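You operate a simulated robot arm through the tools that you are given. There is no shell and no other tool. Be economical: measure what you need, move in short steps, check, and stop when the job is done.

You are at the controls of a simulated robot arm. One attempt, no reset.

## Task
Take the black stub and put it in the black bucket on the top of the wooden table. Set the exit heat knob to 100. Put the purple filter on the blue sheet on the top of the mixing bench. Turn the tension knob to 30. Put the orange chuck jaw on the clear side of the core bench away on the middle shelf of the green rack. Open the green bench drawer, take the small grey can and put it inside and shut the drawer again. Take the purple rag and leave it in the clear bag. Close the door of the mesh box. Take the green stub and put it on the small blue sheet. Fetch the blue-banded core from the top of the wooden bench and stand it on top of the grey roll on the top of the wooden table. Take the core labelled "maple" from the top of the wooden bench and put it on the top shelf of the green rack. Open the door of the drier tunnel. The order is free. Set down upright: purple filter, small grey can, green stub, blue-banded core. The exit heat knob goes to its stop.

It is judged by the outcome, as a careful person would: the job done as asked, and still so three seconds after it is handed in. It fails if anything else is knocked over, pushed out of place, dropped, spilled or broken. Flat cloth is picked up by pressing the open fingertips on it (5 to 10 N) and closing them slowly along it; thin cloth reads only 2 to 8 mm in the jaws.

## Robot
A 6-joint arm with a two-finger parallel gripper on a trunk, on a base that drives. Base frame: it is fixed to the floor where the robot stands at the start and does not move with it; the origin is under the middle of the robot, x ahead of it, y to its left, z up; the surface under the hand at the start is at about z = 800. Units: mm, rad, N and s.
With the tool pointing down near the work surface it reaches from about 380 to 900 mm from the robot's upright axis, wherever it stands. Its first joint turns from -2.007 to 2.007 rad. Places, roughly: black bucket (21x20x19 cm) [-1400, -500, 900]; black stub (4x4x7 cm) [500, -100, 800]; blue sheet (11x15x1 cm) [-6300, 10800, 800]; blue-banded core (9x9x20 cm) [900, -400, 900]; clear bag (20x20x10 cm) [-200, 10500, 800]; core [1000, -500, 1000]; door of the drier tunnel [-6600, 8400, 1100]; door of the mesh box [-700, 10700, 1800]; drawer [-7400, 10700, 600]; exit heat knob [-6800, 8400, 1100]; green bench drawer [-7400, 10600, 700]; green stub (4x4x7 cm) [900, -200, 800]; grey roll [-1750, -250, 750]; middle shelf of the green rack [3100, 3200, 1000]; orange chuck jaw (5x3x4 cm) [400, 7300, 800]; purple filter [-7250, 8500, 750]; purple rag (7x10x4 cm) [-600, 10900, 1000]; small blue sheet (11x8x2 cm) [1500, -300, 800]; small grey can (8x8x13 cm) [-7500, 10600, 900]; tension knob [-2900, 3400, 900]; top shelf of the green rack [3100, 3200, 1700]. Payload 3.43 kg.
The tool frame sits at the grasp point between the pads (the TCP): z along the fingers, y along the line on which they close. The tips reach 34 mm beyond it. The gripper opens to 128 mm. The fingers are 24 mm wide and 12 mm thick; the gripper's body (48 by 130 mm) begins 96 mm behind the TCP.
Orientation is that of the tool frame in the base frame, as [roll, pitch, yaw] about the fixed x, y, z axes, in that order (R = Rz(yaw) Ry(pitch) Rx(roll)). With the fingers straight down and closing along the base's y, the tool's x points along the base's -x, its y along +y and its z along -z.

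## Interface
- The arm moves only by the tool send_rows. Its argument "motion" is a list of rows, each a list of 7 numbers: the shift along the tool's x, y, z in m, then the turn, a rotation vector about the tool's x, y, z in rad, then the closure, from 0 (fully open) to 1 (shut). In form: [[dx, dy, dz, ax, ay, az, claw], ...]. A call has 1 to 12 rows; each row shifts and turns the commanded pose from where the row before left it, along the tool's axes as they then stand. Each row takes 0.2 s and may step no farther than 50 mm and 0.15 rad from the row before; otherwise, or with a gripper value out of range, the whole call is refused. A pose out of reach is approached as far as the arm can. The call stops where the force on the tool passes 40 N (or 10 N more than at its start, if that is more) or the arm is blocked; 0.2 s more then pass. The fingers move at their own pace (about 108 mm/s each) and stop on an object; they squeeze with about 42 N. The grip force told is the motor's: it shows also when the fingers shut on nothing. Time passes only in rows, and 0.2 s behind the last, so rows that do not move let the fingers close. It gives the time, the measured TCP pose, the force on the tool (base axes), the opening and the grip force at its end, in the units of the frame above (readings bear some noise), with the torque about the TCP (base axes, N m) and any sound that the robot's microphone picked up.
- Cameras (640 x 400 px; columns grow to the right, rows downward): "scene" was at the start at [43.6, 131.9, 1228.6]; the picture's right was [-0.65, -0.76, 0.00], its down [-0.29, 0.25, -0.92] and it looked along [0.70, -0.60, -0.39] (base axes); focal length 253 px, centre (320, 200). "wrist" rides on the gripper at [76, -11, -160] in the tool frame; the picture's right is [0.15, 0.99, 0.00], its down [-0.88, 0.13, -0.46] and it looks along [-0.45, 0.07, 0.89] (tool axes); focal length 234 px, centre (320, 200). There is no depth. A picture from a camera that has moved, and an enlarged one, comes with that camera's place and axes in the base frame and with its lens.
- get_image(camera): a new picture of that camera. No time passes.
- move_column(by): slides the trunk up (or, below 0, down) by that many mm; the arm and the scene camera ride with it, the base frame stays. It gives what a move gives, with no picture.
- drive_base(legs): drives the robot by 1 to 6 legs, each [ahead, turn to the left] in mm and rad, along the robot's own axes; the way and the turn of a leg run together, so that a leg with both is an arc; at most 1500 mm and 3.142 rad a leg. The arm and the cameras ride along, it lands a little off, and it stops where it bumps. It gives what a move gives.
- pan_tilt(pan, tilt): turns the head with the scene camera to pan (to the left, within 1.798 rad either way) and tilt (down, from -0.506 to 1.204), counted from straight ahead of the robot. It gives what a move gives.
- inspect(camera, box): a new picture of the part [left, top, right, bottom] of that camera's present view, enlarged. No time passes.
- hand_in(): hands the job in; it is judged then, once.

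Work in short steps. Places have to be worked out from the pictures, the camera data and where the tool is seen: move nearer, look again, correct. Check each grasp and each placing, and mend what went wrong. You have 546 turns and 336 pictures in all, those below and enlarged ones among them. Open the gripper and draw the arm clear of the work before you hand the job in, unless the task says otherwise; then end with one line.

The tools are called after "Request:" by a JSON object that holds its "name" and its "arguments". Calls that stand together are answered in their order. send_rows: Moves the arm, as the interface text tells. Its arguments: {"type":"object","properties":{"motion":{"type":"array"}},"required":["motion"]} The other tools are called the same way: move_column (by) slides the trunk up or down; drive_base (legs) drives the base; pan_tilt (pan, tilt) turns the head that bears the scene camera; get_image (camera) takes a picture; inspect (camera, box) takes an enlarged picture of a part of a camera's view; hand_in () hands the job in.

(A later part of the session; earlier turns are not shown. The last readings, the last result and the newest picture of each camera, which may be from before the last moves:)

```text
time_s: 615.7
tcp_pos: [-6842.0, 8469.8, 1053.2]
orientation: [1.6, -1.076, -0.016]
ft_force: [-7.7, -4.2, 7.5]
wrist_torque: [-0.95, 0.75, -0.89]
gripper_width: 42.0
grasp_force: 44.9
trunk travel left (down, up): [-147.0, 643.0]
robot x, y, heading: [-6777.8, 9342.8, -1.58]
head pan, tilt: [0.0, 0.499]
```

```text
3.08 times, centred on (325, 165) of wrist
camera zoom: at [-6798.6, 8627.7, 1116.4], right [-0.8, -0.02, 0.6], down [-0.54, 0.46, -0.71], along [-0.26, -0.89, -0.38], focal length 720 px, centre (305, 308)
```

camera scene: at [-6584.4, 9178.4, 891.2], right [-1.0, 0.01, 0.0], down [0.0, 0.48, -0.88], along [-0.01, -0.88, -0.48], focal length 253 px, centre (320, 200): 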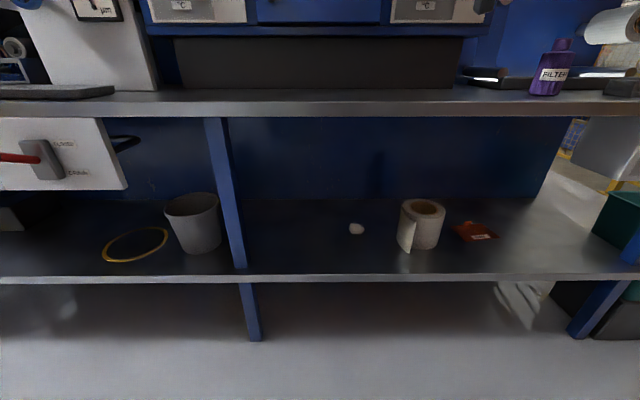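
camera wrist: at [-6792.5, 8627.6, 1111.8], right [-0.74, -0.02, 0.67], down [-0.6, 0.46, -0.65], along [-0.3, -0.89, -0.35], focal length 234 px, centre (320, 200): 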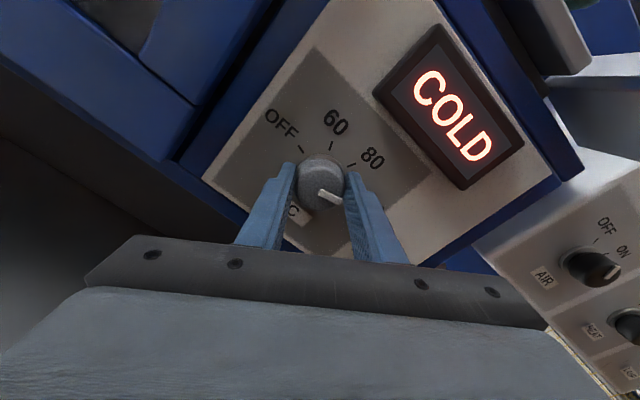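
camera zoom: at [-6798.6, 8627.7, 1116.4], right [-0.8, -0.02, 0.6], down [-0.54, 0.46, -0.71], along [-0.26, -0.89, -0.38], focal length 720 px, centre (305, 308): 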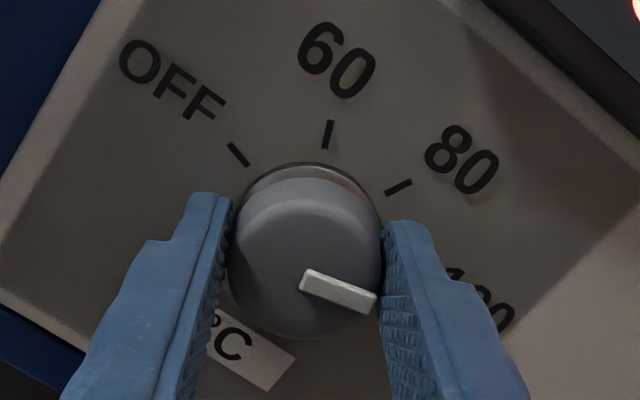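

The pointer stands at 100 and the torque has levelled off at the stop. I release, back off and check.

Request:
{"name": "send_rows", "arguments": {"motion": [[0, 0, 0, 0, 0, 0, 0.6], [0, 0, 0, 0, 0, 0, 0.5], [0, 0, -0.03, 0, 0, 0, 0.5], [0, 0, -0.03, 0, 0, 0, 0.5], [0, 0, -0.04, 0, 0, 0, 0.5]]}}

Request:
{"name": "inspect", "arguments": {"camera": "wrist", "box": [230, 70, 420, 230]}}

```text
time_s: 616.9
tcp_pos: [-6847.6, 8570.1, 1050.7]
orientation: [1.604, -1.078, -0.017]
ft_force: [0.6, 0.1, 0.3]
wrist_torque: [0.0, -0.02, -0.01]
gripper_width: 64.1
grasp_force: 0.0
trunk travel left (down, up): [-147.0, 643.0]
robot x, y, heading: [-6779.4, 9340.7, -1.576]
head pan, tilt: [0.0, 0.499]
```

```text
2.50 times, centred on (325, 150) of wrist
camera zoom: at [-6802.6, 8729.6, 1114.2], right [-0.8, -0.02, 0.6], down [-0.54, 0.46, -0.71], along [-0.26, -0.89, -0.38], focal length 585 px, centre (308, 325)
```

zoom: 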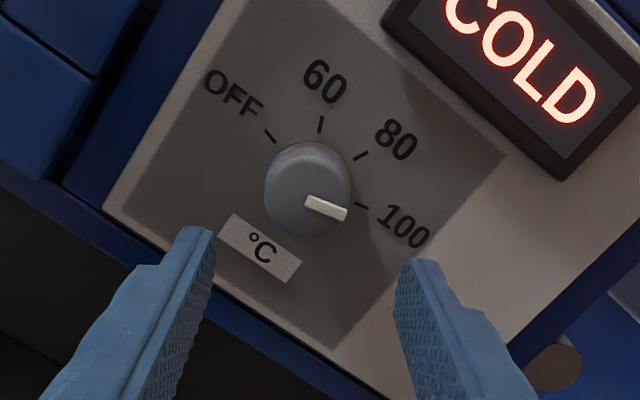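

The knob is at its 100 stop. Next the drier door: I bring the hand to a level attitude with the camera on top, draw it back, and shift the base east so the handle (x ≈ -6483) lies slightly to the robot's right.

Request:
{"name": "send_rows", "arguments": {"motion": [[0, 0, -0.03, 0, 0, 0.13, 0.5], [0, 0, -0.03, 0, 0, 0.13, 0.5], [0, 0, -0.03, 0, 0, 0.13, 0.5], [0, 0, 0, 0, 0, 0.1, 0.5], [0, 0, 0, 0, 0, 0, 0.5]]}}

Request:
{"name": "drive_base", "arguments": {"legs": [[-60, 0], [0, 1.571], [380, 0], [0, -1.571]]}}

Request:
{"name": "get_image", "arguments": {"camera": "wrist"}}

Request:
{"name": "pan_tilt", "arguments": {"pan": -0.2, "tilt": 0.1}}

Request:
{"name": "get_image", "arguments": {"camera": "scene"}}

```text
time_s: 618.1
tcp_pos: [-6863.9, 8590.3, 1057.3]
orientation: [2.974, -1.556, -1.394]
ft_force: [-0.2, 0.8, 0.6]
wrist_torque: [-0.04, -0.01, 0.0]
gripper_width: 64.1
grasp_force: 0.1
out of reach, approached as far as the arm can: row 1, 2, 3
trunk travel left (down, up): [-147.0, 643.0]
robot x, y, heading: [-6778.7, 9338.3, -1.582]
head pan, tilt: [0.0, 0.499]
```

```text
time_s: 628.9
tcp_pos: [-6435.5, 8668.5, 1056.0]
orientation: [2.894, -1.557, -1.265]
ft_force: [-0.9, -0.1, -0.2]
wrist_torque: [-0.01, 0.0, 0.02]
gripper_width: 63.8
grasp_force: 0.0
trunk travel left (down, up): [-147.0, 643.0]
robot x, y, heading: [-6387.7, 9421.9, -1.525]
head pan, tilt: [0.0, 0.499]
```

```text
164 pictures are left
camera wrist: at [-6434.1, 8827.3, 1134.6], right [-0.99, -0.06, 0.15], down [-0.16, 0.46, -0.87], along [-0.02, -0.89, -0.46], focal length 234 px, centre (320, 200)
```

wrist: 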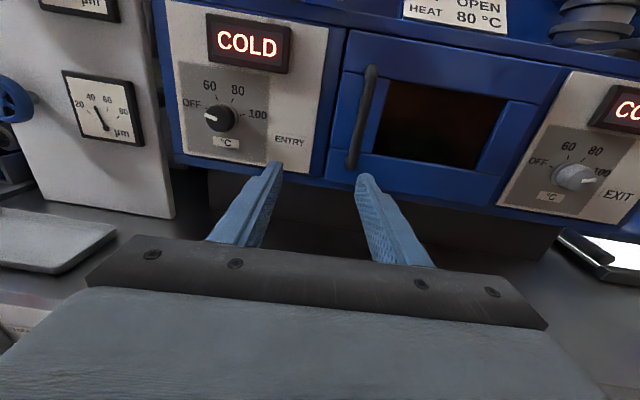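

```text
time_s: 629.8
tcp_pos: [-6436.4, 8668.5, 1057.2]
orientation: [2.895, -1.557, -1.264]
ft_force: [-0.4, -0.8, -0.1]
wrist_torque: [-0.03, -0.01, -0.05]
gripper_width: 63.7
grasp_force: 0.0
trunk travel left (down, up): [-147.0, 643.0]
robot x, y, heading: [-6390.4, 9423.4, -1.529]
head pan, tilt: [-0.201, 0.099]
```

```text
163 pictures are left
camera scene: at [-6206.0, 9271.1, 928.2], right [-0.99, 0.16, 0.0], down [0.02, 0.1, -0.99], along [-0.16, -0.98, -0.1], focal length 253 px, centre (320, 200)
```

scene: 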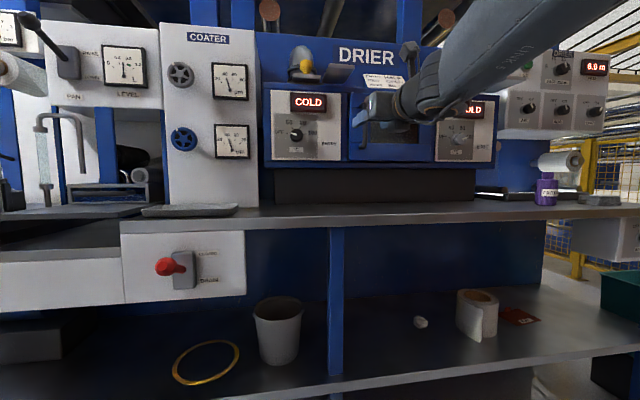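

From this view the handle bar is at about (-6480, 8470, 1091). I square the hand and approach it, keeping about 90 mm away first.

Request:
{"name": "send_rows", "arguments": {"motion": [[0.01, 0.02, 0.02, -0.06, 0, 0, 0.5], [0.01, 0.024, 0.03, 0, 0, 0, 0.5], [0.01, 0, 0.03, 0, 0, 0, 0.5], [0, 0, 0.03, 0, 0, 0, 0.5], [0, 0, 0, 0, 0, 0, 0.5]]}}

Request:
{"name": "get_image", "arguments": {"camera": "wrist"}}

```text
time_s: 631.0
tcp_pos: [-6479.6, 8557.1, 1086.2]
orientation: [2.848, -1.555, -1.276]
ft_force: [0.5, 0.4, 1.0]
wrist_torque: [-0.01, 0.02, 0.01]
gripper_width: 64.3
grasp_force: 0.1
trunk travel left (down, up): [-147.0, 643.0]
robot x, y, heading: [-6386.9, 9422.1, -1.535]
head pan, tilt: [-0.201, 0.099]
```

```text
162 pictures are left
camera wrist: at [-6467.1, 8715.0, 1163.2], right [-0.99, 0.0, 0.15], down [-0.13, 0.47, -0.87], along [-0.07, -0.88, -0.46], focal length 234 px, centre (320, 200)
```

wrist: 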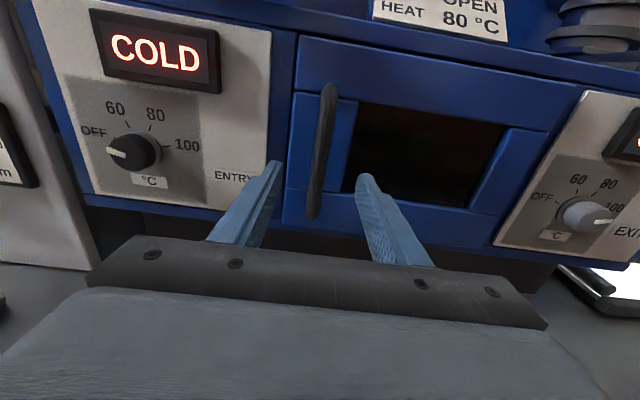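

The bar is centred between the fingers. I advance 66 mm and close on it.

Request:
{"name": "send_rows", "arguments": {"motion": [[0, 0, 0.025, 0, 0, 0, 0.55], [0, 0, 0.025, 0, 0, 0, 0.6], [0, 0, 0.016, 0, 0, 0, 0.6], [0, 0, 0, 0, 0, 0, 0.8], [0, 0, 0, 0, 0, 0, 1], [0, 0, 0, 0, 0, 0, 1]]}}

Request:
{"name": "get_image", "arguments": {"camera": "wrist"}}

```text
time_s: 632.4
tcp_pos: [-6477.4, 8492.9, 1086.5]
orientation: [2.843, -1.558, -1.269]
ft_force: [6.5, 0.7, -0.5]
wrist_torque: [-0.05, -0.4, 0.12]
gripper_width: 15.4
grasp_force: 44.9
trunk travel left (down, up): [-147.0, 643.0]
robot x, y, heading: [-6389.9, 9421.2, -1.53]
head pan, tilt: [-0.201, 0.099]
```

```text
161 pictures are left
camera wrist: at [-6466.8, 8651.6, 1163.9], right [-0.99, 0.0, 0.15], down [-0.13, 0.47, -0.87], along [-0.07, -0.88, -0.46], focal length 234 px, centre (320, 200)
```

wrist: 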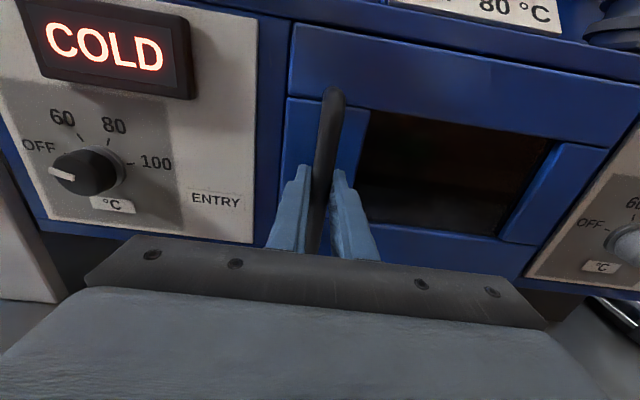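

The handle is gripped. I pull it along the arc about the hinge (x ≈ -6741), the first 20 degrees.

Request:
{"name": "send_rows", "arguments": {"motion": [[0, 0.002, -0.012, 0, 0, 0, 1], [0, 0.004, -0.016, 0, 0, 0, 1], [0, 0.005, -0.017, 0, 0, 0, 1], [0, 0.009, -0.022, 0, 0, 0, 1], [0, 0.0096, -0.0203, 0, 0, 0, 1]]}}

Request:
{"name": "get_image", "arguments": {"camera": "wrist"}}

```text
time_s: 633.6
tcp_pos: [-6509.5, 8579.4, 1086.4]
orientation: [2.72, -1.56, -1.149]
ft_force: [2.1, 1.3, 13.5]
wrist_torque: [0.1, -0.1, 0.1]
gripper_width: 16.0
grasp_force: 44.6
trunk travel left (down, up): [-147.0, 643.0]
robot x, y, heading: [-6389.1, 9422.3, -1.528]
head pan, tilt: [-0.201, 0.099]
```

```text
160 pictures are left
camera wrist: at [-6497.7, 8737.8, 1163.1], right [-0.99, 0.0, 0.15], down [-0.13, 0.47, -0.87], along [-0.07, -0.89, -0.46], focal length 234 px, centre (320, 200)
```

wrist: 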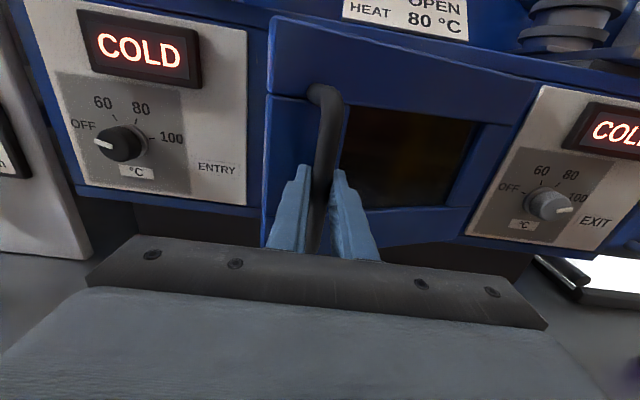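

The door follows. I continue to about 45 degrees.

Request:
{"name": "send_rows", "arguments": {"motion": [[0, 0.0125, -0.0195, 0, 0, 0, 1], [0, 0.0132, -0.019, 0, 0, 0, 1], [0, 0.0157, -0.0173, 0, 0, 0, 1], [0, 0.0163, -0.0164, 0, 0, 0, 1], [0, 0.018, -0.0142, 0, 0, 0, 1], [0, 0, 0, 0, 0, 0, 1]]}}

Request:
{"name": "get_image", "arguments": {"camera": "wrist"}}

```text
time_s: 635.0
tcp_pos: [-6584.9, 8663.1, 1086.6]
orientation: [2.885, -1.555, -1.313]
ft_force: [11.4, 15.8, -16.7]
wrist_torque: [0.34, 0.23, 0.1]
gripper_width: 15.9
grasp_force: 45.2
trunk travel left (down, up): [-147.0, 643.0]
robot x, y, heading: [-6386.5, 9421.7, -1.53]
head pan, tilt: [-0.201, 0.099]
```

```text
159 pictures are left
camera wrist: at [-6573.3, 8821.1, 1163.6], right [-0.99, 0.0, 0.15], down [-0.13, 0.47, -0.87], along [-0.07, -0.88, -0.46], focal length 234 px, centre (320, 200)
```

wrist: 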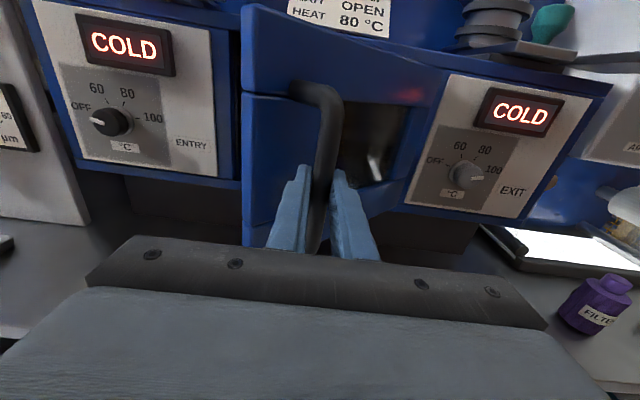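

Request:
{"name": "send_rows", "arguments": {"motion": [[0, 0.0185, -0.0128, 0, 0, 0, 1], [0, 0.0205, -0.0108, 0, 0, 0, 1], [0, 0.0205, -0.0095, 0, 0, 0, 1], [0, 0.022, -0.0072, 0, 0, 0, 1], [0, 0.022, -0.0057, 0, 0, 0, 1]]}}

Request:
{"name": "get_image", "arguments": {"camera": "wrist"}}

```text
time_s: 636.2
tcp_pos: [-6687.6, 8708.1, 1086.3]
orientation: [2.886, -1.557, -1.316]
ft_force: [-1.2, -5.3, -11.6]
wrist_torque: [0.23, 0.47, -0.23]
gripper_width: 15.9
grasp_force: 45.0
trunk travel left (down, up): [-147.0, 643.0]
robot x, y, heading: [-6387.8, 9425.1, -1.526]
head pan, tilt: [-0.201, 0.099]
```

```text
158 pictures are left
camera wrist: at [-6675.8, 8866.7, 1164.4], right [-0.99, 0.0, 0.15], down [-0.13, 0.47, -0.87], along [-0.07, -0.88, -0.46], focal length 234 px, centre (320, 200)
```

wrist: 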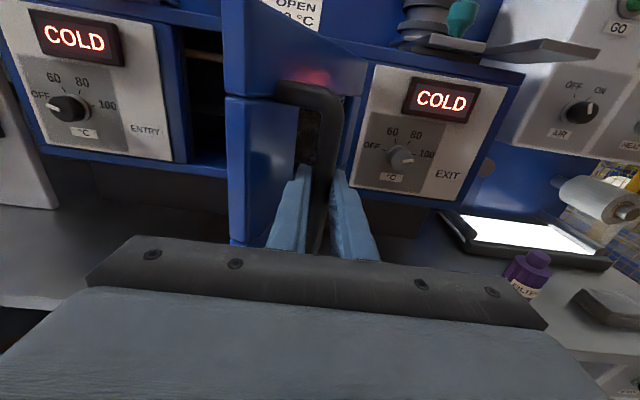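

Request:
{"name": "send_rows", "arguments": {"motion": [[0, 0.022, -0.0035, 0, 0, 0, 1], [0, 0.022, -0.0015, 0, 0, 0, 1], [0, 0.018, 0, 0, 0, 0, 1]]}}

Request:
{"name": "send_rows", "arguments": {"motion": [[0, 0, 0, 0, 0, 0, 0.8], [0, 0, 0, 0, 0, 0, 0.7], [0, 0, -0.02, 0, 0, 0, 0.7], [0, 0, -0.02, 0, 0, 0, 0.7], [0, 0, -0.03, 0, 0, 0, 0.7], [0, 0, -0.03, 0, 0, 0, 0.7]]}}

Request:
{"name": "get_image", "arguments": {"camera": "wrist"}}

Request:
{"name": "get_image", "arguments": {"camera": "scene"}}

```text
time_s: 637.0
tcp_pos: [-6749.5, 8714.8, 1087.7]
orientation: [2.928, -1.556, -1.359]
ft_force: [0.0, -4.7, -15.3]
wrist_torque: [-0.32, 0.61, -0.07]
gripper_width: 15.6
grasp_force: 45.0
trunk travel left (down, up): [-147.0, 643.0]
robot x, y, heading: [-6388.5, 9420.9, -1.534]
head pan, tilt: [-0.201, 0.099]
```

```text
time_s: 638.4
tcp_pos: [-6751.7, 8815.4, 1091.0]
orientation: [2.876, -1.557, -1.305]
ft_force: [0.4, -0.3, -0.2]
wrist_torque: [0.02, -0.01, 0.03]
gripper_width: 38.4
grasp_force: 0.0
trunk travel left (down, up): [-147.0, 643.0]
robot x, y, heading: [-6385.5, 9420.1, -1.534]
head pan, tilt: [-0.201, 0.099]
```

```text
157 pictures are left
camera wrist: at [-6740.0, 8974.0, 1168.6], right [-0.99, 0.0, 0.15], down [-0.13, 0.47, -0.87], along [-0.07, -0.88, -0.46], focal length 234 px, centre (320, 200)
```

wrist: 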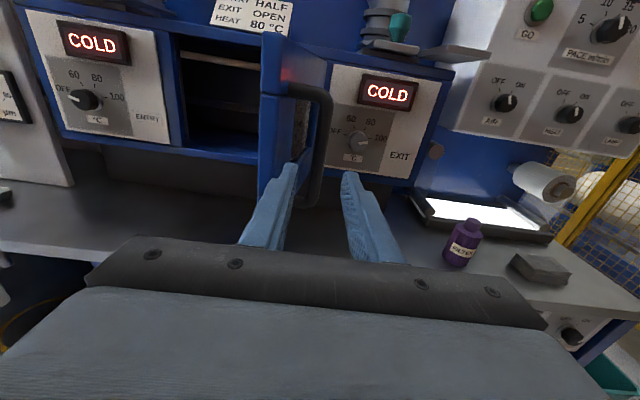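

```text
156 pictures are left
camera scene: at [-6205.9, 9271.1, 928.3], right [-0.99, 0.16, 0.0], down [0.02, 0.1, -0.99], along [-0.16, -0.98, -0.1], focal length 253 px, centre (320, 200)
```

scene: 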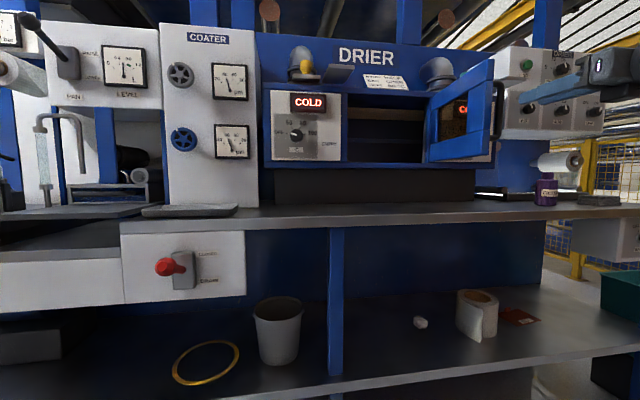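

The drier door stands open at about 85 degrees. Next the purple filter: I back off, tilt the hand 45° downwards, and shift the base west to face it.

Request:
{"name": "drive_base", "arguments": {"legs": [[-150, 0], [0, -1.6], [680, 0], [0, 1.571]]}}

Request:
{"name": "send_rows", "arguments": {"motion": [[0, 0, 0, 0, -0.131, 0, 0.4], [0, 0, 0, 0, -0.131, 0, 0.4], [0, 0, 0, 0, -0.131, 0, 0.4], [0, 0, 0, 0, -0.131, 0, 0.4], [0, 0, 0, 0, -0.131, 0, 0.4], [0, 0, 0, 0, -0.131, 0, 0.4], [0, 0, 0, 0, 0, 0, 0.4]]}}

Request:
{"name": "get_image", "arguments": {"camera": "wrist"}}

Request:
{"name": "get_image", "arguments": {"camera": "scene"}}

```text
time_s: 651.0
tcp_pos: [-7481.5, 9003.0, 1090.7]
orientation: [2.84, -1.557, -1.33]
ft_force: [0.8, -0.7, 0.2]
wrist_torque: [0.01, -0.01, -0.01]
gripper_width: 38.6
grasp_force: 0.1
trunk travel left (down, up): [-147.0, 643.0]
robot x, y, heading: [-7081.4, 9587.7, -1.592]
head pan, tilt: [-0.201, 0.099]
```

```text
time_s: 652.5
tcp_pos: [-7480.2, 9002.7, 1091.0]
orientation: [3.137, -0.769, -1.628]
ft_force: [0.4, 0.1, -0.2]
wrist_torque: [0.01, -0.02, 0.03]
gripper_width: 76.8
grasp_force: 0.0
trunk travel left (down, up): [-147.0, 643.0]
robot x, y, heading: [-7079.4, 9587.0, -1.59]
head pan, tilt: [-0.201, 0.099]
```

```text
155 pictures are left
camera wrist: at [-7466.0, 9058.0, 1258.5], right [-0.99, -0.04, 0.11], down [-0.07, 0.96, -0.28], along [-0.09, -0.29, -0.95], focal length 234 px, centre (320, 200)
```

wrist: 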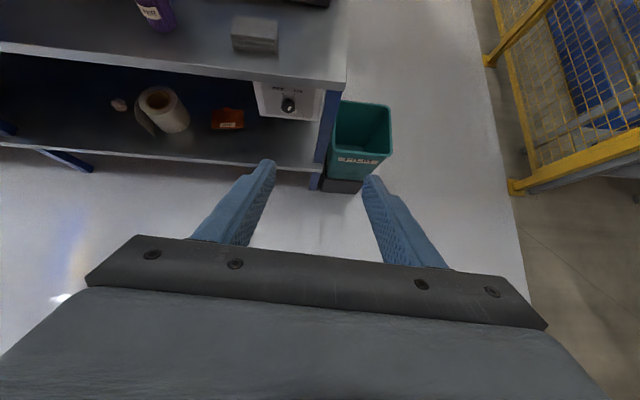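

```text
154 pictures are left
camera scene: at [-6909.3, 9424.7, 928.3], right [-0.98, 0.22, 0.0], down [0.02, 0.1, -0.99], along [-0.22, -0.97, -0.1], focal length 253 px, centre (320, 200)
```

scene: 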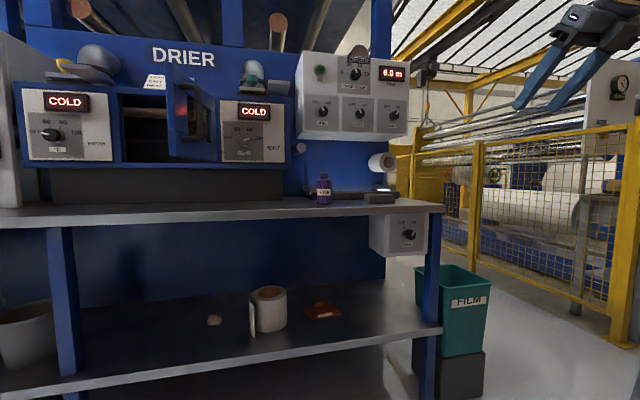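

I move the hand sideways to the filter's x in free space, then drive closer.

Request:
{"name": "send_rows", "arguments": {"motion": [[0, -0.044, 0, 0, 0, 0, 0.4], [0, -0.044, 0, 0, 0, 0, 0.4], [0, -0.044, 0, 0, 0, 0, 0.4], [0, -0.044, 0, 0, 0, 0, 0.4], [0, -0.044, 0, 0, 0, 0, 0.4], [0, -0.044, 0, 0, 0, 0, 0.4], [0, -0.044, 0, 0, 0, 0, 0.4], [0, -0.042, 0, 0, 0, 0, 0.4]]}}

Request:
{"name": "drive_base", "arguments": {"legs": [[200, 0]]}}

Request:
{"name": "get_image", "arguments": {"camera": "wrist"}}

```text
time_s: 654.4
tcp_pos: [-7148.6, 8974.4, 1092.9]
orientation: [3.136, -0.769, -1.626]
ft_force: [-0.3, -0.5, -0.1]
wrist_torque: [0.02, -0.01, -0.01]
gripper_width: 76.8
grasp_force: 0.2
out of reach, approached as far as the arm can: row 7, 8
trunk travel left (down, up): [-147.0, 643.0]
robot x, y, heading: [-7085.3, 9583.7, -1.589]
head pan, tilt: [-0.201, 0.099]
```

```text
time_s: 656.0
tcp_pos: [-7150.5, 8768.2, 1092.3]
orientation: [3.136, -0.771, -1.622]
ft_force: [0.1, -0.5, 0.5]
wrist_torque: [-0.02, 0.01, -0.04]
gripper_width: 76.7
grasp_force: 0.1
trunk travel left (down, up): [-147.0, 643.0]
robot x, y, heading: [-7087.7, 9379.7, -1.591]
head pan, tilt: [-0.201, 0.099]
```

```text
153 pictures are left
camera wrist: at [-7135.4, 8824.5, 1260.0], right [-0.99, -0.05, 0.11], down [-0.08, 0.96, -0.28], along [-0.09, -0.29, -0.95], focal length 234 px, centre (320, 200)
```

wrist: 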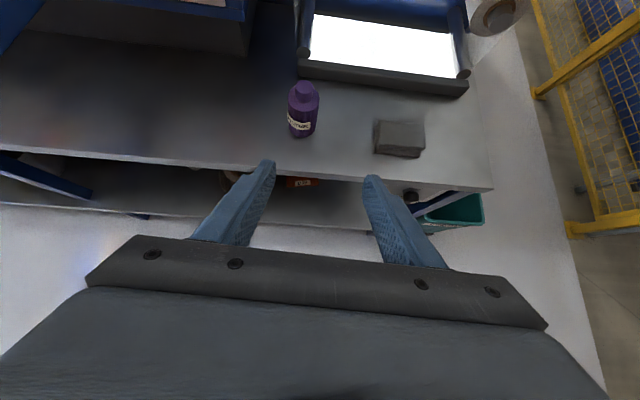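

The filter stands at (-7128, 8535). The approach is almost exactly along the tool axis. I turn the base slightly to line up, advance most of the way and check.

Request:
{"name": "drive_base", "arguments": {"legs": [[0, 0.03]]}}

Request:
{"name": "send_rows", "arguments": {"motion": [[0.011, 0, 0.04, 0, 0, 0, 0.4], [0, 0, 0.045, 0, 0, 0, 0.4], [0, 0, 0.045, 0, 0, 0, 0.4], [0, 0, 0.045, 0, 0, 0, 0.4], [0, 0, 0.035, 0, 0, 0, 0.4], [0, 0, 0, 0, 0, 0, 0.4]]}}

Request:
{"name": "get_image", "arguments": {"camera": "wrist"}}

```text
time_s: 656.7
tcp_pos: [-7132.1, 8767.8, 1093.0]
orientation: [3.137, -0.771, -1.59]
ft_force: [-0.2, 0.0, 0.5]
wrist_torque: [0.02, 0.02, -0.01]
gripper_width: 77.0
grasp_force: 0.0
trunk travel left (down, up): [-147.0, 643.0]
robot x, y, heading: [-7088.5, 9383.2, -1.56]
head pan, tilt: [-0.201, 0.099]
```

```text
time_s: 658.1
tcp_pos: [-7135.8, 8612.8, 950.5]
orientation: [3.14, -0.771, -1.584]
ft_force: [0.0, -0.1, -0.8]
wrist_torque: [0.01, -0.02, 0.0]
gripper_width: 76.9
grasp_force: 0.0
trunk travel left (down, up): [-147.0, 643.0]
robot x, y, heading: [-7083.5, 9384.3, -1.56]
head pan, tilt: [-0.201, 0.099]
```

```text
152 pictures are left
camera wrist: at [-7122.9, 8669.4, 1117.4], right [-0.99, -0.09, 0.1], down [-0.12, 0.95, -0.29], along [-0.07, -0.3, -0.95], focal length 234 px, centre (320, 200)
```

wrist: 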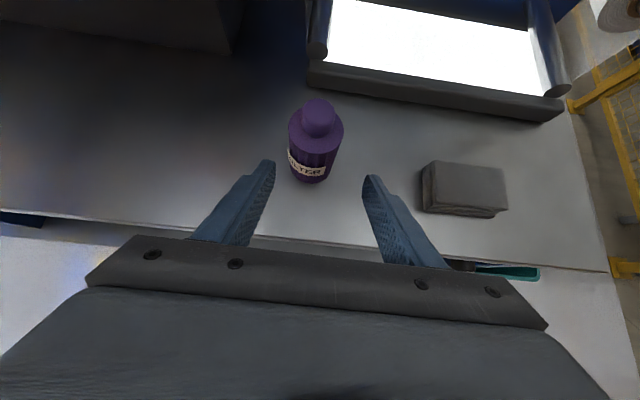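

The bottle is 7 mm off to one side; I correct and advance the last 108 mm, then close gently.

Request:
{"name": "send_rows", "arguments": {"motion": [[0, -0.007, 0.02, 0, 0, 0, 0.4], [0, 0, 0.03, 0, 0, 0, 0.4], [0, 0, 0.03, 0, 0, 0, 0.4], [0, 0, 0.028, 0, 0, 0, 0.4], [0, 0, 0, 0, 0, 0, 0.4]]}}

Request:
{"name": "get_image", "arguments": {"camera": "wrist"}}

```text
time_s: 659.3
tcp_pos: [-7138.3, 8538.6, 870.2]
orientation: [3.138, -0.773, -1.586]
ft_force: [0.4, -0.6, -0.5]
wrist_torque: [0.01, 0.02, 0.01]
gripper_width: 77.3
grasp_force: 0.1
out of reach, approached as far as the arm can: row 1
trunk travel left (down, up): [-147.0, 643.0]
robot x, y, heading: [-7084.2, 9383.7, -1.554]
head pan, tilt: [-0.201, 0.099]
```

```text
151 pictures are left
camera wrist: at [-7126.2, 8594.3, 1037.6], right [-0.99, -0.09, 0.1], down [-0.11, 0.95, -0.29], along [-0.07, -0.3, -0.95], focal length 234 px, centre (320, 200)
```

wrist: 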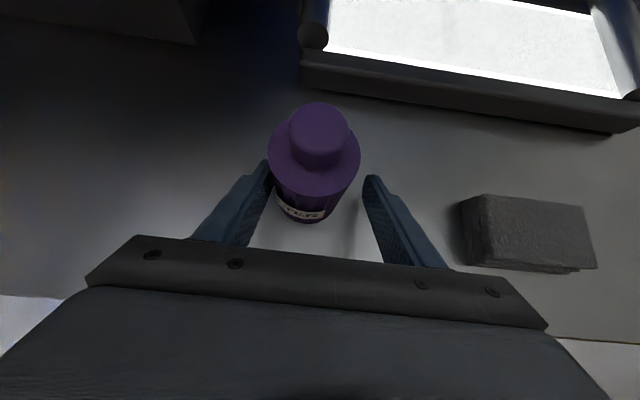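

The arm cannot go further sideways, so I turn the base a hair (0.012 rad) to centre on the bottle.

Request:
{"name": "drive_base", "arguments": {"legs": [[0, 0.012]]}}

Request:
{"name": "get_image", "arguments": {"camera": "wrist"}}

```text
time_s: 660.1
tcp_pos: [-7129.5, 8537.8, 870.9]
orientation: [3.139, -0.77, -1.574]
ft_force: [-0.9, 0.2, -0.1]
wrist_torque: [0.02, -0.04, 0.02]
gripper_width: 76.7
grasp_force: 0.1
trunk travel left (down, up): [-147.0, 643.0]
robot x, y, heading: [-7087.2, 9383.3, -1.553]
head pan, tilt: [-0.201, 0.099]
```

```text
150 pictures are left
camera wrist: at [-7116.6, 8593.9, 1037.7], right [-0.99, -0.1, 0.1], down [-0.13, 0.95, -0.29], along [-0.07, -0.3, -0.95], focal length 234 px, centre (320, 200)
```

wrist: 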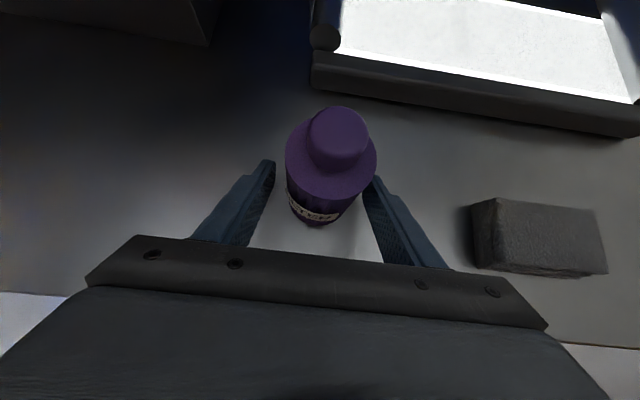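

Centred now. I close slowly and lift a little.

Request:
{"name": "send_rows", "arguments": {"motion": [[0, 0, 0, 0, 0, 0, 0.5], [0, 0, 0, 0, 0, 0, 0.6], [0, 0, 0, 0, 0, 0, 0.7], [0, 0, 0, 0, 0, 0, 0.85], [0, 0, 0, 0, 0, 0, 0.85]]}}

Request:
{"name": "move_column", "arguments": {"by": 30}}

Request:
{"name": "get_image", "arguments": {"camera": "wrist"}}

```text
time_s: 661.3
tcp_pos: [-7128.9, 8537.4, 872.0]
orientation: [3.137, -0.773, -1.574]
ft_force: [0.1, -0.9, 1.2]
wrist_torque: [-0.1, -0.04, 0.02]
gripper_width: 55.0
grasp_force: 42.2
trunk travel left (down, up): [-147.0, 643.0]
robot x, y, heading: [-7088.5, 9381.6, -1.544]
head pan, tilt: [-0.201, 0.099]
```

```text
time_s: 662.0
tcp_pos: [-7128.2, 8537.6, 900.3]
orientation: [3.138, -0.77, -1.575]
ft_force: [-0.5, -0.1, -1.4]
wrist_torque: [0.03, 0.01, 0.03]
gripper_width: 55.1
grasp_force: 41.8
trunk travel left (down, up): [-177.0, 613.0]
robot x, y, heading: [-7083.6, 9379.9, -1.546]
head pan, tilt: [-0.201, 0.099]
```

```text
149 pictures are left
camera wrist: at [-7116.9, 8593.8, 1067.2], right [-0.99, -0.1, 0.1], down [-0.13, 0.95, -0.29], along [-0.07, -0.3, -0.95], focal length 234 px, centre (320, 200)
```

wrist: 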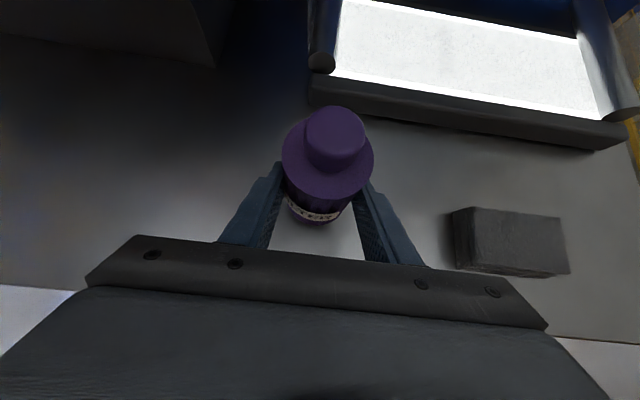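

The filter is held by its body. I raise it, back away, and drive to the mixing bench's right part to look for the blue sheet.

Request:
{"name": "move_column", "arguments": {"by": 270}}

Request:
{"name": "drive_base", "arguments": {"legs": [[-230, 0], [0, 1.546], [700, 0], [0, 1.571]]}}

Request:
{"name": "pan_tilt", "arguments": {"pan": 0.0, "tilt": 0.45}}

Request:
{"name": "get_image", "arguments": {"camera": "scene"}}

Request:
{"name": "get_image", "arguments": {"camera": "wrist"}}

```text
time_s: 664.8
tcp_pos: [-7130.7, 8542.1, 1170.9]
orientation: [-3.141, -0.769, -1.568]
ft_force: [-0.1, 0.1, -0.4]
wrist_torque: [0.01, -0.04, 0.01]
gripper_width: 55.0
grasp_force: 41.7
trunk travel left (down, up): [-447.0, 343.0]
robot x, y, heading: [-7087.3, 9379.9, -1.544]
head pan, tilt: [-0.201, 0.099]
```

```text
time_s: 677.4
tcp_pos: [-6290.2, 10440.0, 1170.9]
orientation: [-3.139, -0.77, 1.502]
ft_force: [-0.4, 0.3, 0.4]
wrist_torque: [0.01, -0.01, 0.01]
gripper_width: 54.1
grasp_force: 42.2
trunk travel left (down, up): [-447.0, 343.0]
robot x, y, heading: [-6397.3, 9609.2, 1.52]
head pan, tilt: [-0.201, 0.099]
```

```text
time_s: 678.2
tcp_pos: [-6291.1, 10440.2, 1170.0]
orientation: [-3.14, -0.77, 1.502]
ft_force: [0.5, 0.8, -1.4]
wrist_torque: [0.0, -0.02, -0.01]
gripper_width: 54.3
grasp_force: 41.6
trunk travel left (down, up): [-447.0, 343.0]
robot x, y, heading: [-6401.8, 9608.2, 1.525]
head pan, tilt: [0.0, 0.45]
```

```text
148 pictures are left
camera scene: at [-6589.6, 9687.6, 1195.7], right [1.0, -0.05, 0.0], down [-0.02, -0.43, -0.9], along [0.05, 0.9, -0.43], focal length 253 px, centre (320, 200)
```

scene: 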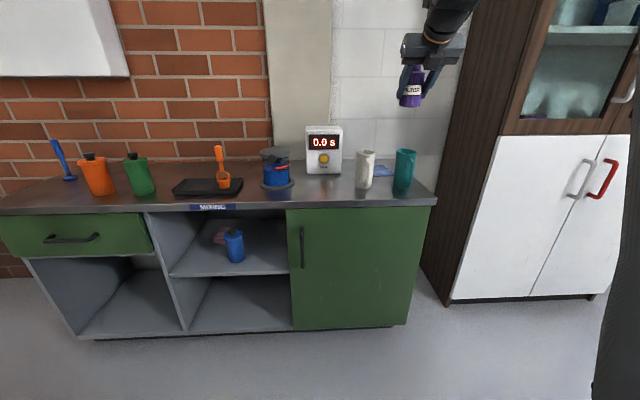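

```text
147 pictures are left
camera wrist: at [-6305.2, 10383.5, 1337.4], right [0.99, 0.04, 0.1], down [0.06, -0.96, -0.29], along [0.09, 0.29, -0.95], focal length 234 px, centre (320, 200)
```

wrist: 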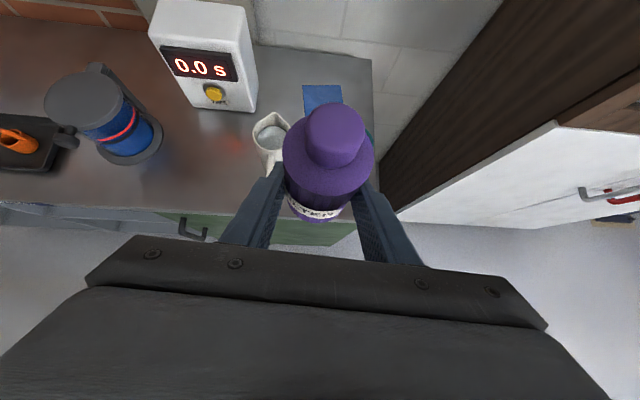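

The sheet lies behind the two mugs, centred at about (-6257, 10810). With the 45° hand I can come over the mugs. I drive forward at height so the filter hangs over the sheet.

Request:
{"name": "drive_base", "arguments": {"legs": [[0, -0.01], [370, 0]]}}

Request:
{"name": "get_image", "arguments": {"camera": "wrist"}}

Request:
{"name": "get_image", "arguments": {"camera": "scene"}}

```text
time_s: 680.8
tcp_pos: [-6255.6, 10794.7, 1169.7]
orientation: [-3.139, -0.77, 1.488]
ft_force: [1.0, -0.3, -1.7]
wrist_torque: [-0.03, 0.02, 0.01]
gripper_width: 54.1
grasp_force: 41.9
trunk travel left (down, up): [-447.0, 343.0]
robot x, y, heading: [-6377.2, 9961.9, 1.505]
head pan, tilt: [0.0, 0.45]
```

```text
146 pictures are left
camera wrist: at [-6271.8, 10737.5, 1337.4], right [0.99, 0.02, 0.1], down [0.05, -0.96, -0.29], along [0.09, 0.29, -0.95], focal length 234 px, centre (320, 200)
```

wrist: 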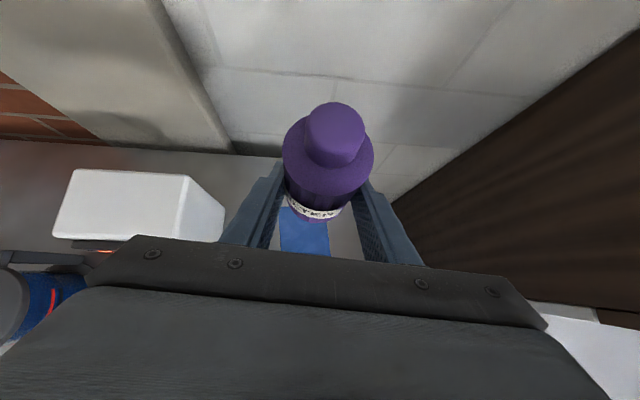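

```text
145 pictures are left
camera scene: at [-6565.8, 10045.6, 1195.7], right [1.0, -0.07, 0.0], down [-0.03, -0.43, -0.9], along [0.06, 0.9, -0.44], focal length 253 px, centre (320, 200)
```

scene: 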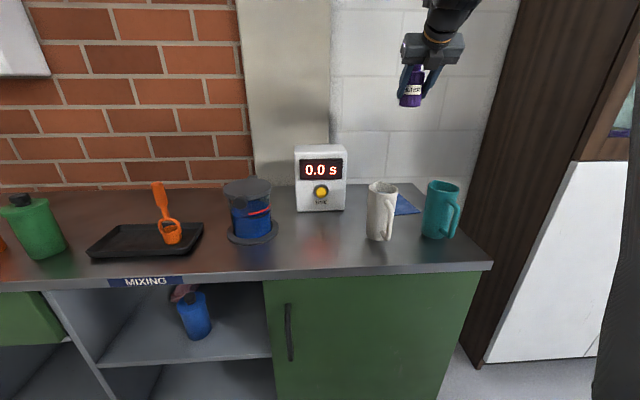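

The mugs are taller than I first thought (top z ≈ 940). Placing the filter toward the back of the sheet, y ≈ 10838, keeps the hand about 30 mm clear of them. I move 43 mm forward and lower.

Request:
{"name": "drive_base", "arguments": {"legs": [[43, 0]]}}

Request:
{"name": "move_column", "arguments": {"by": -200}}

Request:
{"name": "get_image", "arguments": {"camera": "wrist"}}

Request:
{"name": "get_image", "arguments": {"camera": "scene"}}

```text
time_s: 681.7
tcp_pos: [-6252.7, 10836.1, 1171.5]
orientation: [-3.138, -0.771, 1.486]
ft_force: [-0.3, 1.4, -1.1]
wrist_torque: [0.01, 0.0, 0.02]
gripper_width: 54.3
grasp_force: 41.8
trunk travel left (down, up): [-447.0, 343.0]
robot x, y, heading: [-6372.8, 10002.8, 1.506]
head pan, tilt: [0.0, 0.45]
```

```text
time_s: 683.9
tcp_pos: [-6251.0, 10835.5, 970.5]
orientation: [-3.14, -0.771, 1.485]
ft_force: [-0.9, -0.5, -1.0]
wrist_torque: [0.0, 0.0, -0.02]
gripper_width: 54.0
grasp_force: 42.3
trunk travel left (down, up): [-247.0, 543.0]
robot x, y, heading: [-6373.3, 10003.7, 1.505]
head pan, tilt: [0.0, 0.45]
```

```text
144 pictures are left
camera wrist: at [-6268.1, 10779.8, 1137.3], right [0.99, 0.02, 0.1], down [0.05, -0.96, -0.29], along [0.09, 0.29, -0.95], focal length 234 px, centre (320, 200)
```

wrist: 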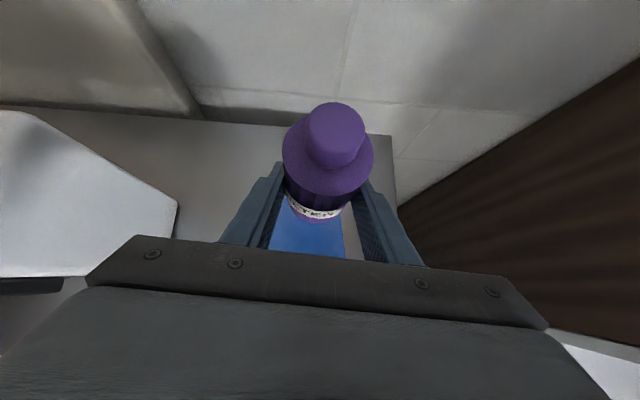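

```text
143 pictures are left
camera scene: at [-6559.2, 10143.8, 995.7], right [1.0, -0.07, 0.0], down [-0.03, -0.43, -0.9], along [0.06, 0.9, -0.44], focal length 253 px, centre (320, 200)
```

scene: 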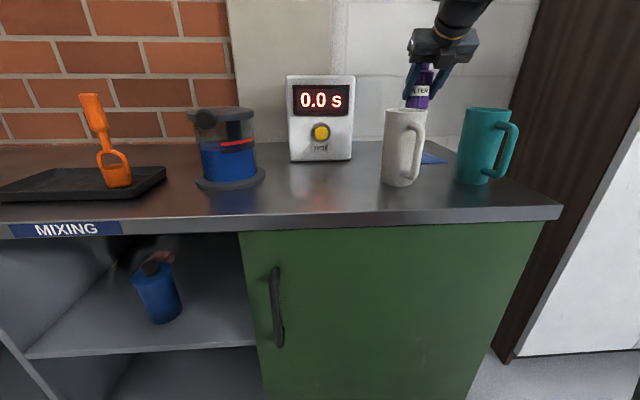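

Request:
{"name": "move_column", "arguments": {"by": -90}}

Request:
{"name": "get_image", "arguments": {"camera": "scene"}}

Request:
{"name": "get_image", "arguments": {"camera": "wrist"}}

```text
time_s: 685.1
tcp_pos: [-6252.6, 10837.7, 880.3]
orientation: [-3.14, -0.77, 1.484]
ft_force: [-0.3, 0.1, -1.1]
wrist_torque: [-0.03, 0.0, -0.01]
gripper_width: 54.2
grasp_force: 41.9
trunk travel left (down, up): [-157.0, 633.0]
robot x, y, heading: [-6372.5, 10006.8, 1.507]
head pan, tilt: [0.0, 0.45]
```

```text
142 pictures are left
camera scene: at [-6557.6, 10168.8, 905.7], right [1.0, -0.07, 0.0], down [-0.03, -0.43, -0.9], along [0.06, 0.9, -0.44], focal length 253 px, centre (320, 200)
```

scene: 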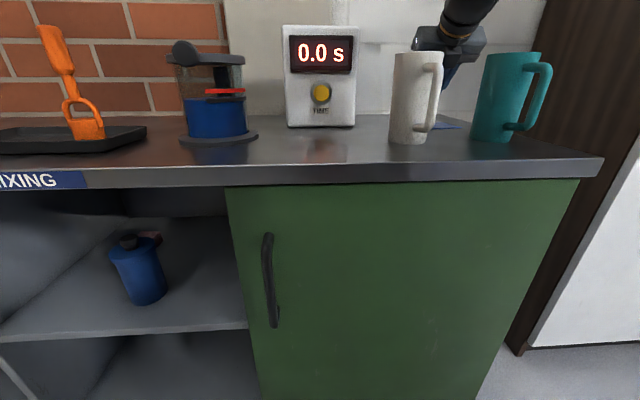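

```text
141 pictures are left
camera wrist: at [-6268.1, 10779.8, 1047.4], right [0.99, 0.02, 0.1], down [0.05, -0.96, -0.29], along [0.09, 0.29, -0.95], focal length 234 px, centre (320, 200)
```

wrist: 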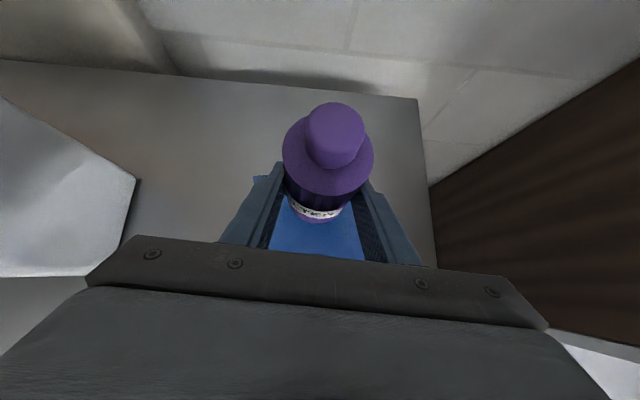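

The far edge of the sheet is visible just behind. I shift 6 mm back toward the middle and lower with the arm in small steps.

Request:
{"name": "send_rows", "arguments": {"motion": [[-0.0042, 0, -0.0042, 0, 0, 0, 0.85], [-0.0071, 0, 0.0071, 0, 0, 0, 0.85], [-0.0071, 0, 0.0071, 0, 0, 0, 0.85], [-0.0071, 0, 0.0071, 0, 0, 0, 0.85], [0, 0, 0, 0, 0, 0, 0.85]]}}

Request:
{"name": "send_rows", "arguments": {"motion": [[-0.0014, 0, 0.0014, 0, 0, 0, 0.85], [-0.0014, 0, 0.0014, 0, 0, 0, 0.85], [-0.0014, 0, 0.0014, 0, 0, 0, 0.85], [0, 0, 0, 0, 0, 0, 0.85]]}}

```text
time_s: 686.3
tcp_pos: [-6250.6, 10830.7, 853.3]
orientation: [-3.139, -0.776, 1.486]
ft_force: [-0.1, 1.9, 21.6]
wrist_torque: [0.06, 0.08, -0.01]
gripper_width: 54.3
grasp_force: 41.8
trunk travel left (down, up): [-157.0, 633.0]
robot x, y, heading: [-6374.0, 10007.0, 1.506]
head pan, tilt: [0.0, 0.45]
```

```text
time_s: 687.3
tcp_pos: [-6252.1, 10829.5, 846.9]
orientation: [-3.141, -0.777, 1.484]
ft_force: [3.9, -0.7, 35.1]
wrist_torque: [0.47, -0.26, -0.1]
gripper_width: 53.9
grasp_force: 41.9
trunk travel left (down, up): [-157.0, 633.0]
robot x, y, heading: [-6371.0, 10008.9, 1.503]
head pan, tilt: [0.0, 0.45]
```

The filter is on the sheet (the force acts right under the hand). I ease up 5 mm and open slowly.

Request:
{"name": "send_rows", "arguments": {"motion": [[0.0028, 0, -0.0028, 0, 0, 0, 0.85], [0.001, 0, -0.001, 0, 0, 0, 0.85], [0, 0, 0, 0, 0, 0, 0.65], [0, 0, 0, 0, 0, 0, 0.55], [0, 0, 0, 0, 0, 0, 0.45], [0, 0, 0, 0, 0, 0, 0.4], [0, 0, 0, 0, 0, 0, 0.4]]}}

Request:
{"name": "get_image", "arguments": {"camera": "wrist"}}

```text
time_s: 688.9
tcp_pos: [-6252.9, 10829.3, 850.2]
orientation: [-3.14, -0.771, 1.485]
ft_force: [0.4, -0.9, 0.5]
wrist_torque: [0.02, -0.01, 0.03]
gripper_width: 76.7
grasp_force: 0.1
trunk travel left (down, up): [-157.0, 633.0]
robot x, y, heading: [-6369.9, 10006.8, 1.506]
head pan, tilt: [0.0, 0.45]
```

```text
140 pictures are left
camera wrist: at [-6268.2, 10772.5, 1016.3], right [0.99, 0.02, 0.1], down [0.05, -0.96, -0.29], along [0.09, 0.29, -0.95], focal length 234 px, centre (320, 200)
```

wrist: 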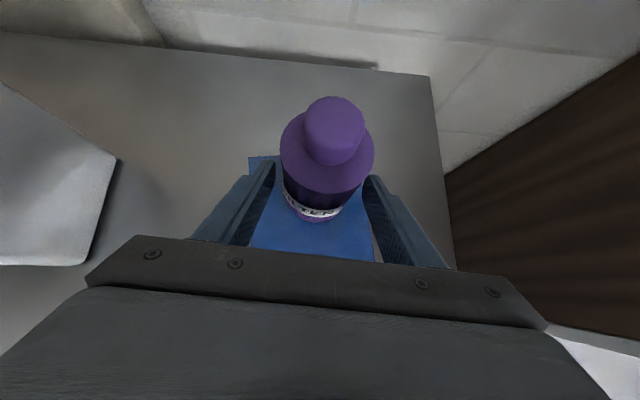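

The filter stands upright on the sheet. I raise the hand straight up with the trunk and look.

Request:
{"name": "move_column", "arguments": {"by": 320}}

Request:
{"name": "get_image", "arguments": {"camera": "scene"}}

Request:
{"name": "get_image", "arguments": {"camera": "wrist"}}

```text
time_s: 692.1
tcp_pos: [-6252.3, 10830.2, 1168.3]
orientation: [-3.139, -0.772, 1.484]
ft_force: [0.4, -0.6, -0.2]
wrist_torque: [0.03, -0.03, 0.01]
gripper_width: 76.8
grasp_force: 0.0
trunk travel left (down, up): [-477.0, 313.0]
robot x, y, heading: [-6371.6, 10004.9, 1.503]
head pan, tilt: [0.0, 0.45]
```

```text
139 pictures are left
camera scene: at [-6563.4, 10079.9, 1225.6], right [1.0, -0.07, 0.0], down [-0.03, -0.43, -0.9], along [0.06, 0.9, -0.44], focal length 253 px, centre (320, 200)
```

scene: 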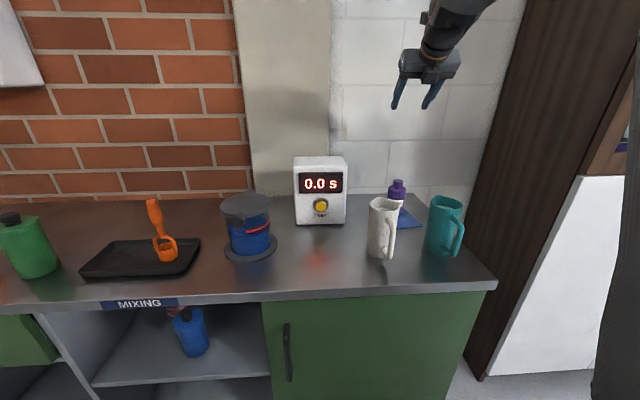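

```text
138 pictures are left
camera wrist: at [-6268.7, 10773.7, 1336.5], right [0.99, 0.02, 0.1], down [0.05, -0.96, -0.29], along [0.09, 0.29, -0.95], focal length 234 px, centre (320, 200)
```

wrist: 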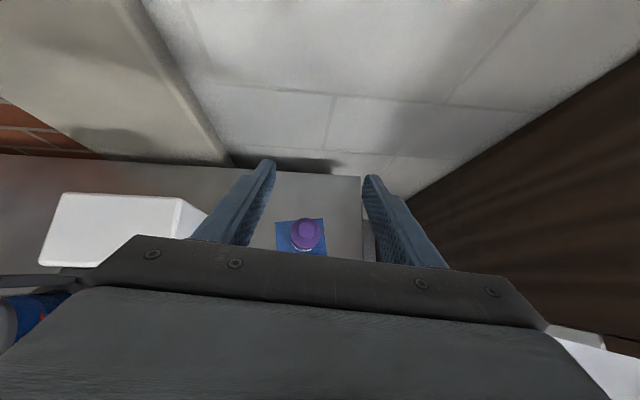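

The filter stands on the blue sheet. Now I go east for the rag, mesh box and bag: I back off to y ≈ 9250 and look along the aisle.

Request:
{"name": "drive_base", "arguments": {"legs": [[-730, 0], [0, -1.503]]}}

Request:
{"name": "pan_tilt", "arguments": {"pan": 0.0, "tilt": 0.3}}

Request:
{"name": "get_image", "arguments": {"camera": "scene"}}

```text
time_s: 699.7
tcp_pos: [-5594.0, 9239.0, 1168.7]
orientation: [-3.141, -0.772, 0.031]
ft_force: [0.3, 0.0, 0.0]
wrist_torque: [0.01, -0.02, 0.01]
gripper_width: 76.8
grasp_force: 0.0
trunk travel left (down, up): [-477.0, 313.0]
robot x, y, heading: [-6428.5, 9262.5, 0.048]
head pan, tilt: [0.0, 0.45]
```

```text
time_s: 700.4
tcp_pos: [-5593.4, 9237.3, 1169.4]
orientation: [-3.141, -0.771, 0.031]
ft_force: [0.7, -0.5, -0.2]
wrist_torque: [0.03, -0.03, -0.01]
gripper_width: 77.1
grasp_force: 0.1
trunk travel left (down, up): [-477.0, 313.0]
robot x, y, heading: [-6427.4, 9259.3, 0.045]
head pan, tilt: [0.0, 0.3]
```

```text
137 pictures are left
camera scene: at [-6370.0, 9456.0, 1239.6], right [0.05, -1.0, 0.0], down [-0.3, -0.01, -0.96], along [0.95, 0.05, -0.3], focal length 253 px, centre (320, 200)
```

scene: 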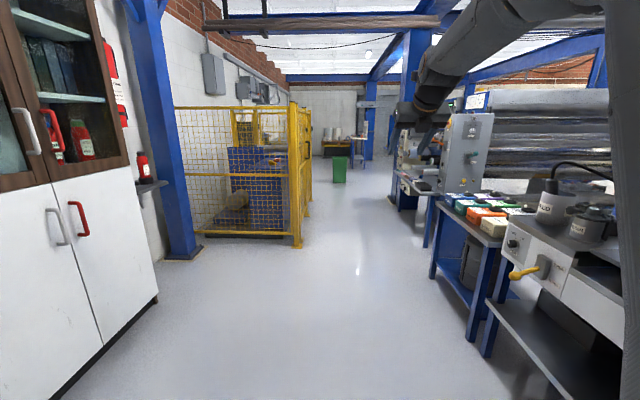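

The aisle east is clear around y ≈ 9250. I drive about 3.9 m and look.

Request:
{"name": "drive_base", "arguments": {"legs": [[0, -0.05], [1500, 0], [1500, 0], [900, 0]]}}

Request:
{"name": "pan_tilt", "arguments": {"pan": 0.25, "tilt": 0.2}}

Request:
{"name": "get_image", "arguments": {"camera": "scene"}}

```text
time_s: 719.5
tcp_pos: [-1706.6, 9166.3, 1169.9]
orientation: [-3.139, -0.772, -0.025]
ft_force: [-0.3, 0.1, -0.4]
wrist_torque: [0.01, -0.01, 0.01]
gripper_width: 76.9
grasp_force: 0.0
trunk travel left (down, up): [-477.0, 313.0]
robot x, y, heading: [-2537.4, 9234.6, -0.006]
head pan, tilt: [0.0, 0.3]
```

```text
time_s: 720.3
tcp_pos: [-1707.1, 9165.6, 1168.9]
orientation: [-3.139, -0.771, -0.024]
ft_force: [-0.6, -0.1, -0.4]
wrist_torque: [-0.01, 0.0, 0.02]
gripper_width: 77.0
grasp_force: 0.0
trunk travel left (down, up): [-477.0, 313.0]
robot x, y, heading: [-2540.0, 9235.0, -0.006]
head pan, tilt: [0.25, 0.201]
```

```text
136 pictures are left
camera scene: at [-2473.5, 9449.6, 1248.9], right [0.24, -0.97, 0.0], down [-0.19, -0.05, -0.98], along [0.95, 0.24, -0.2], focal length 253 px, centre (320, 200)
```

scene: 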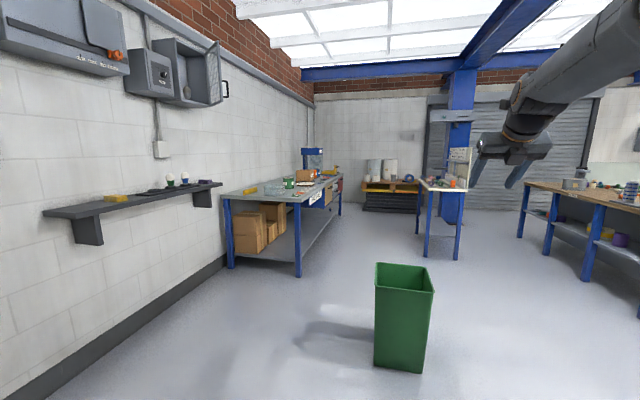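

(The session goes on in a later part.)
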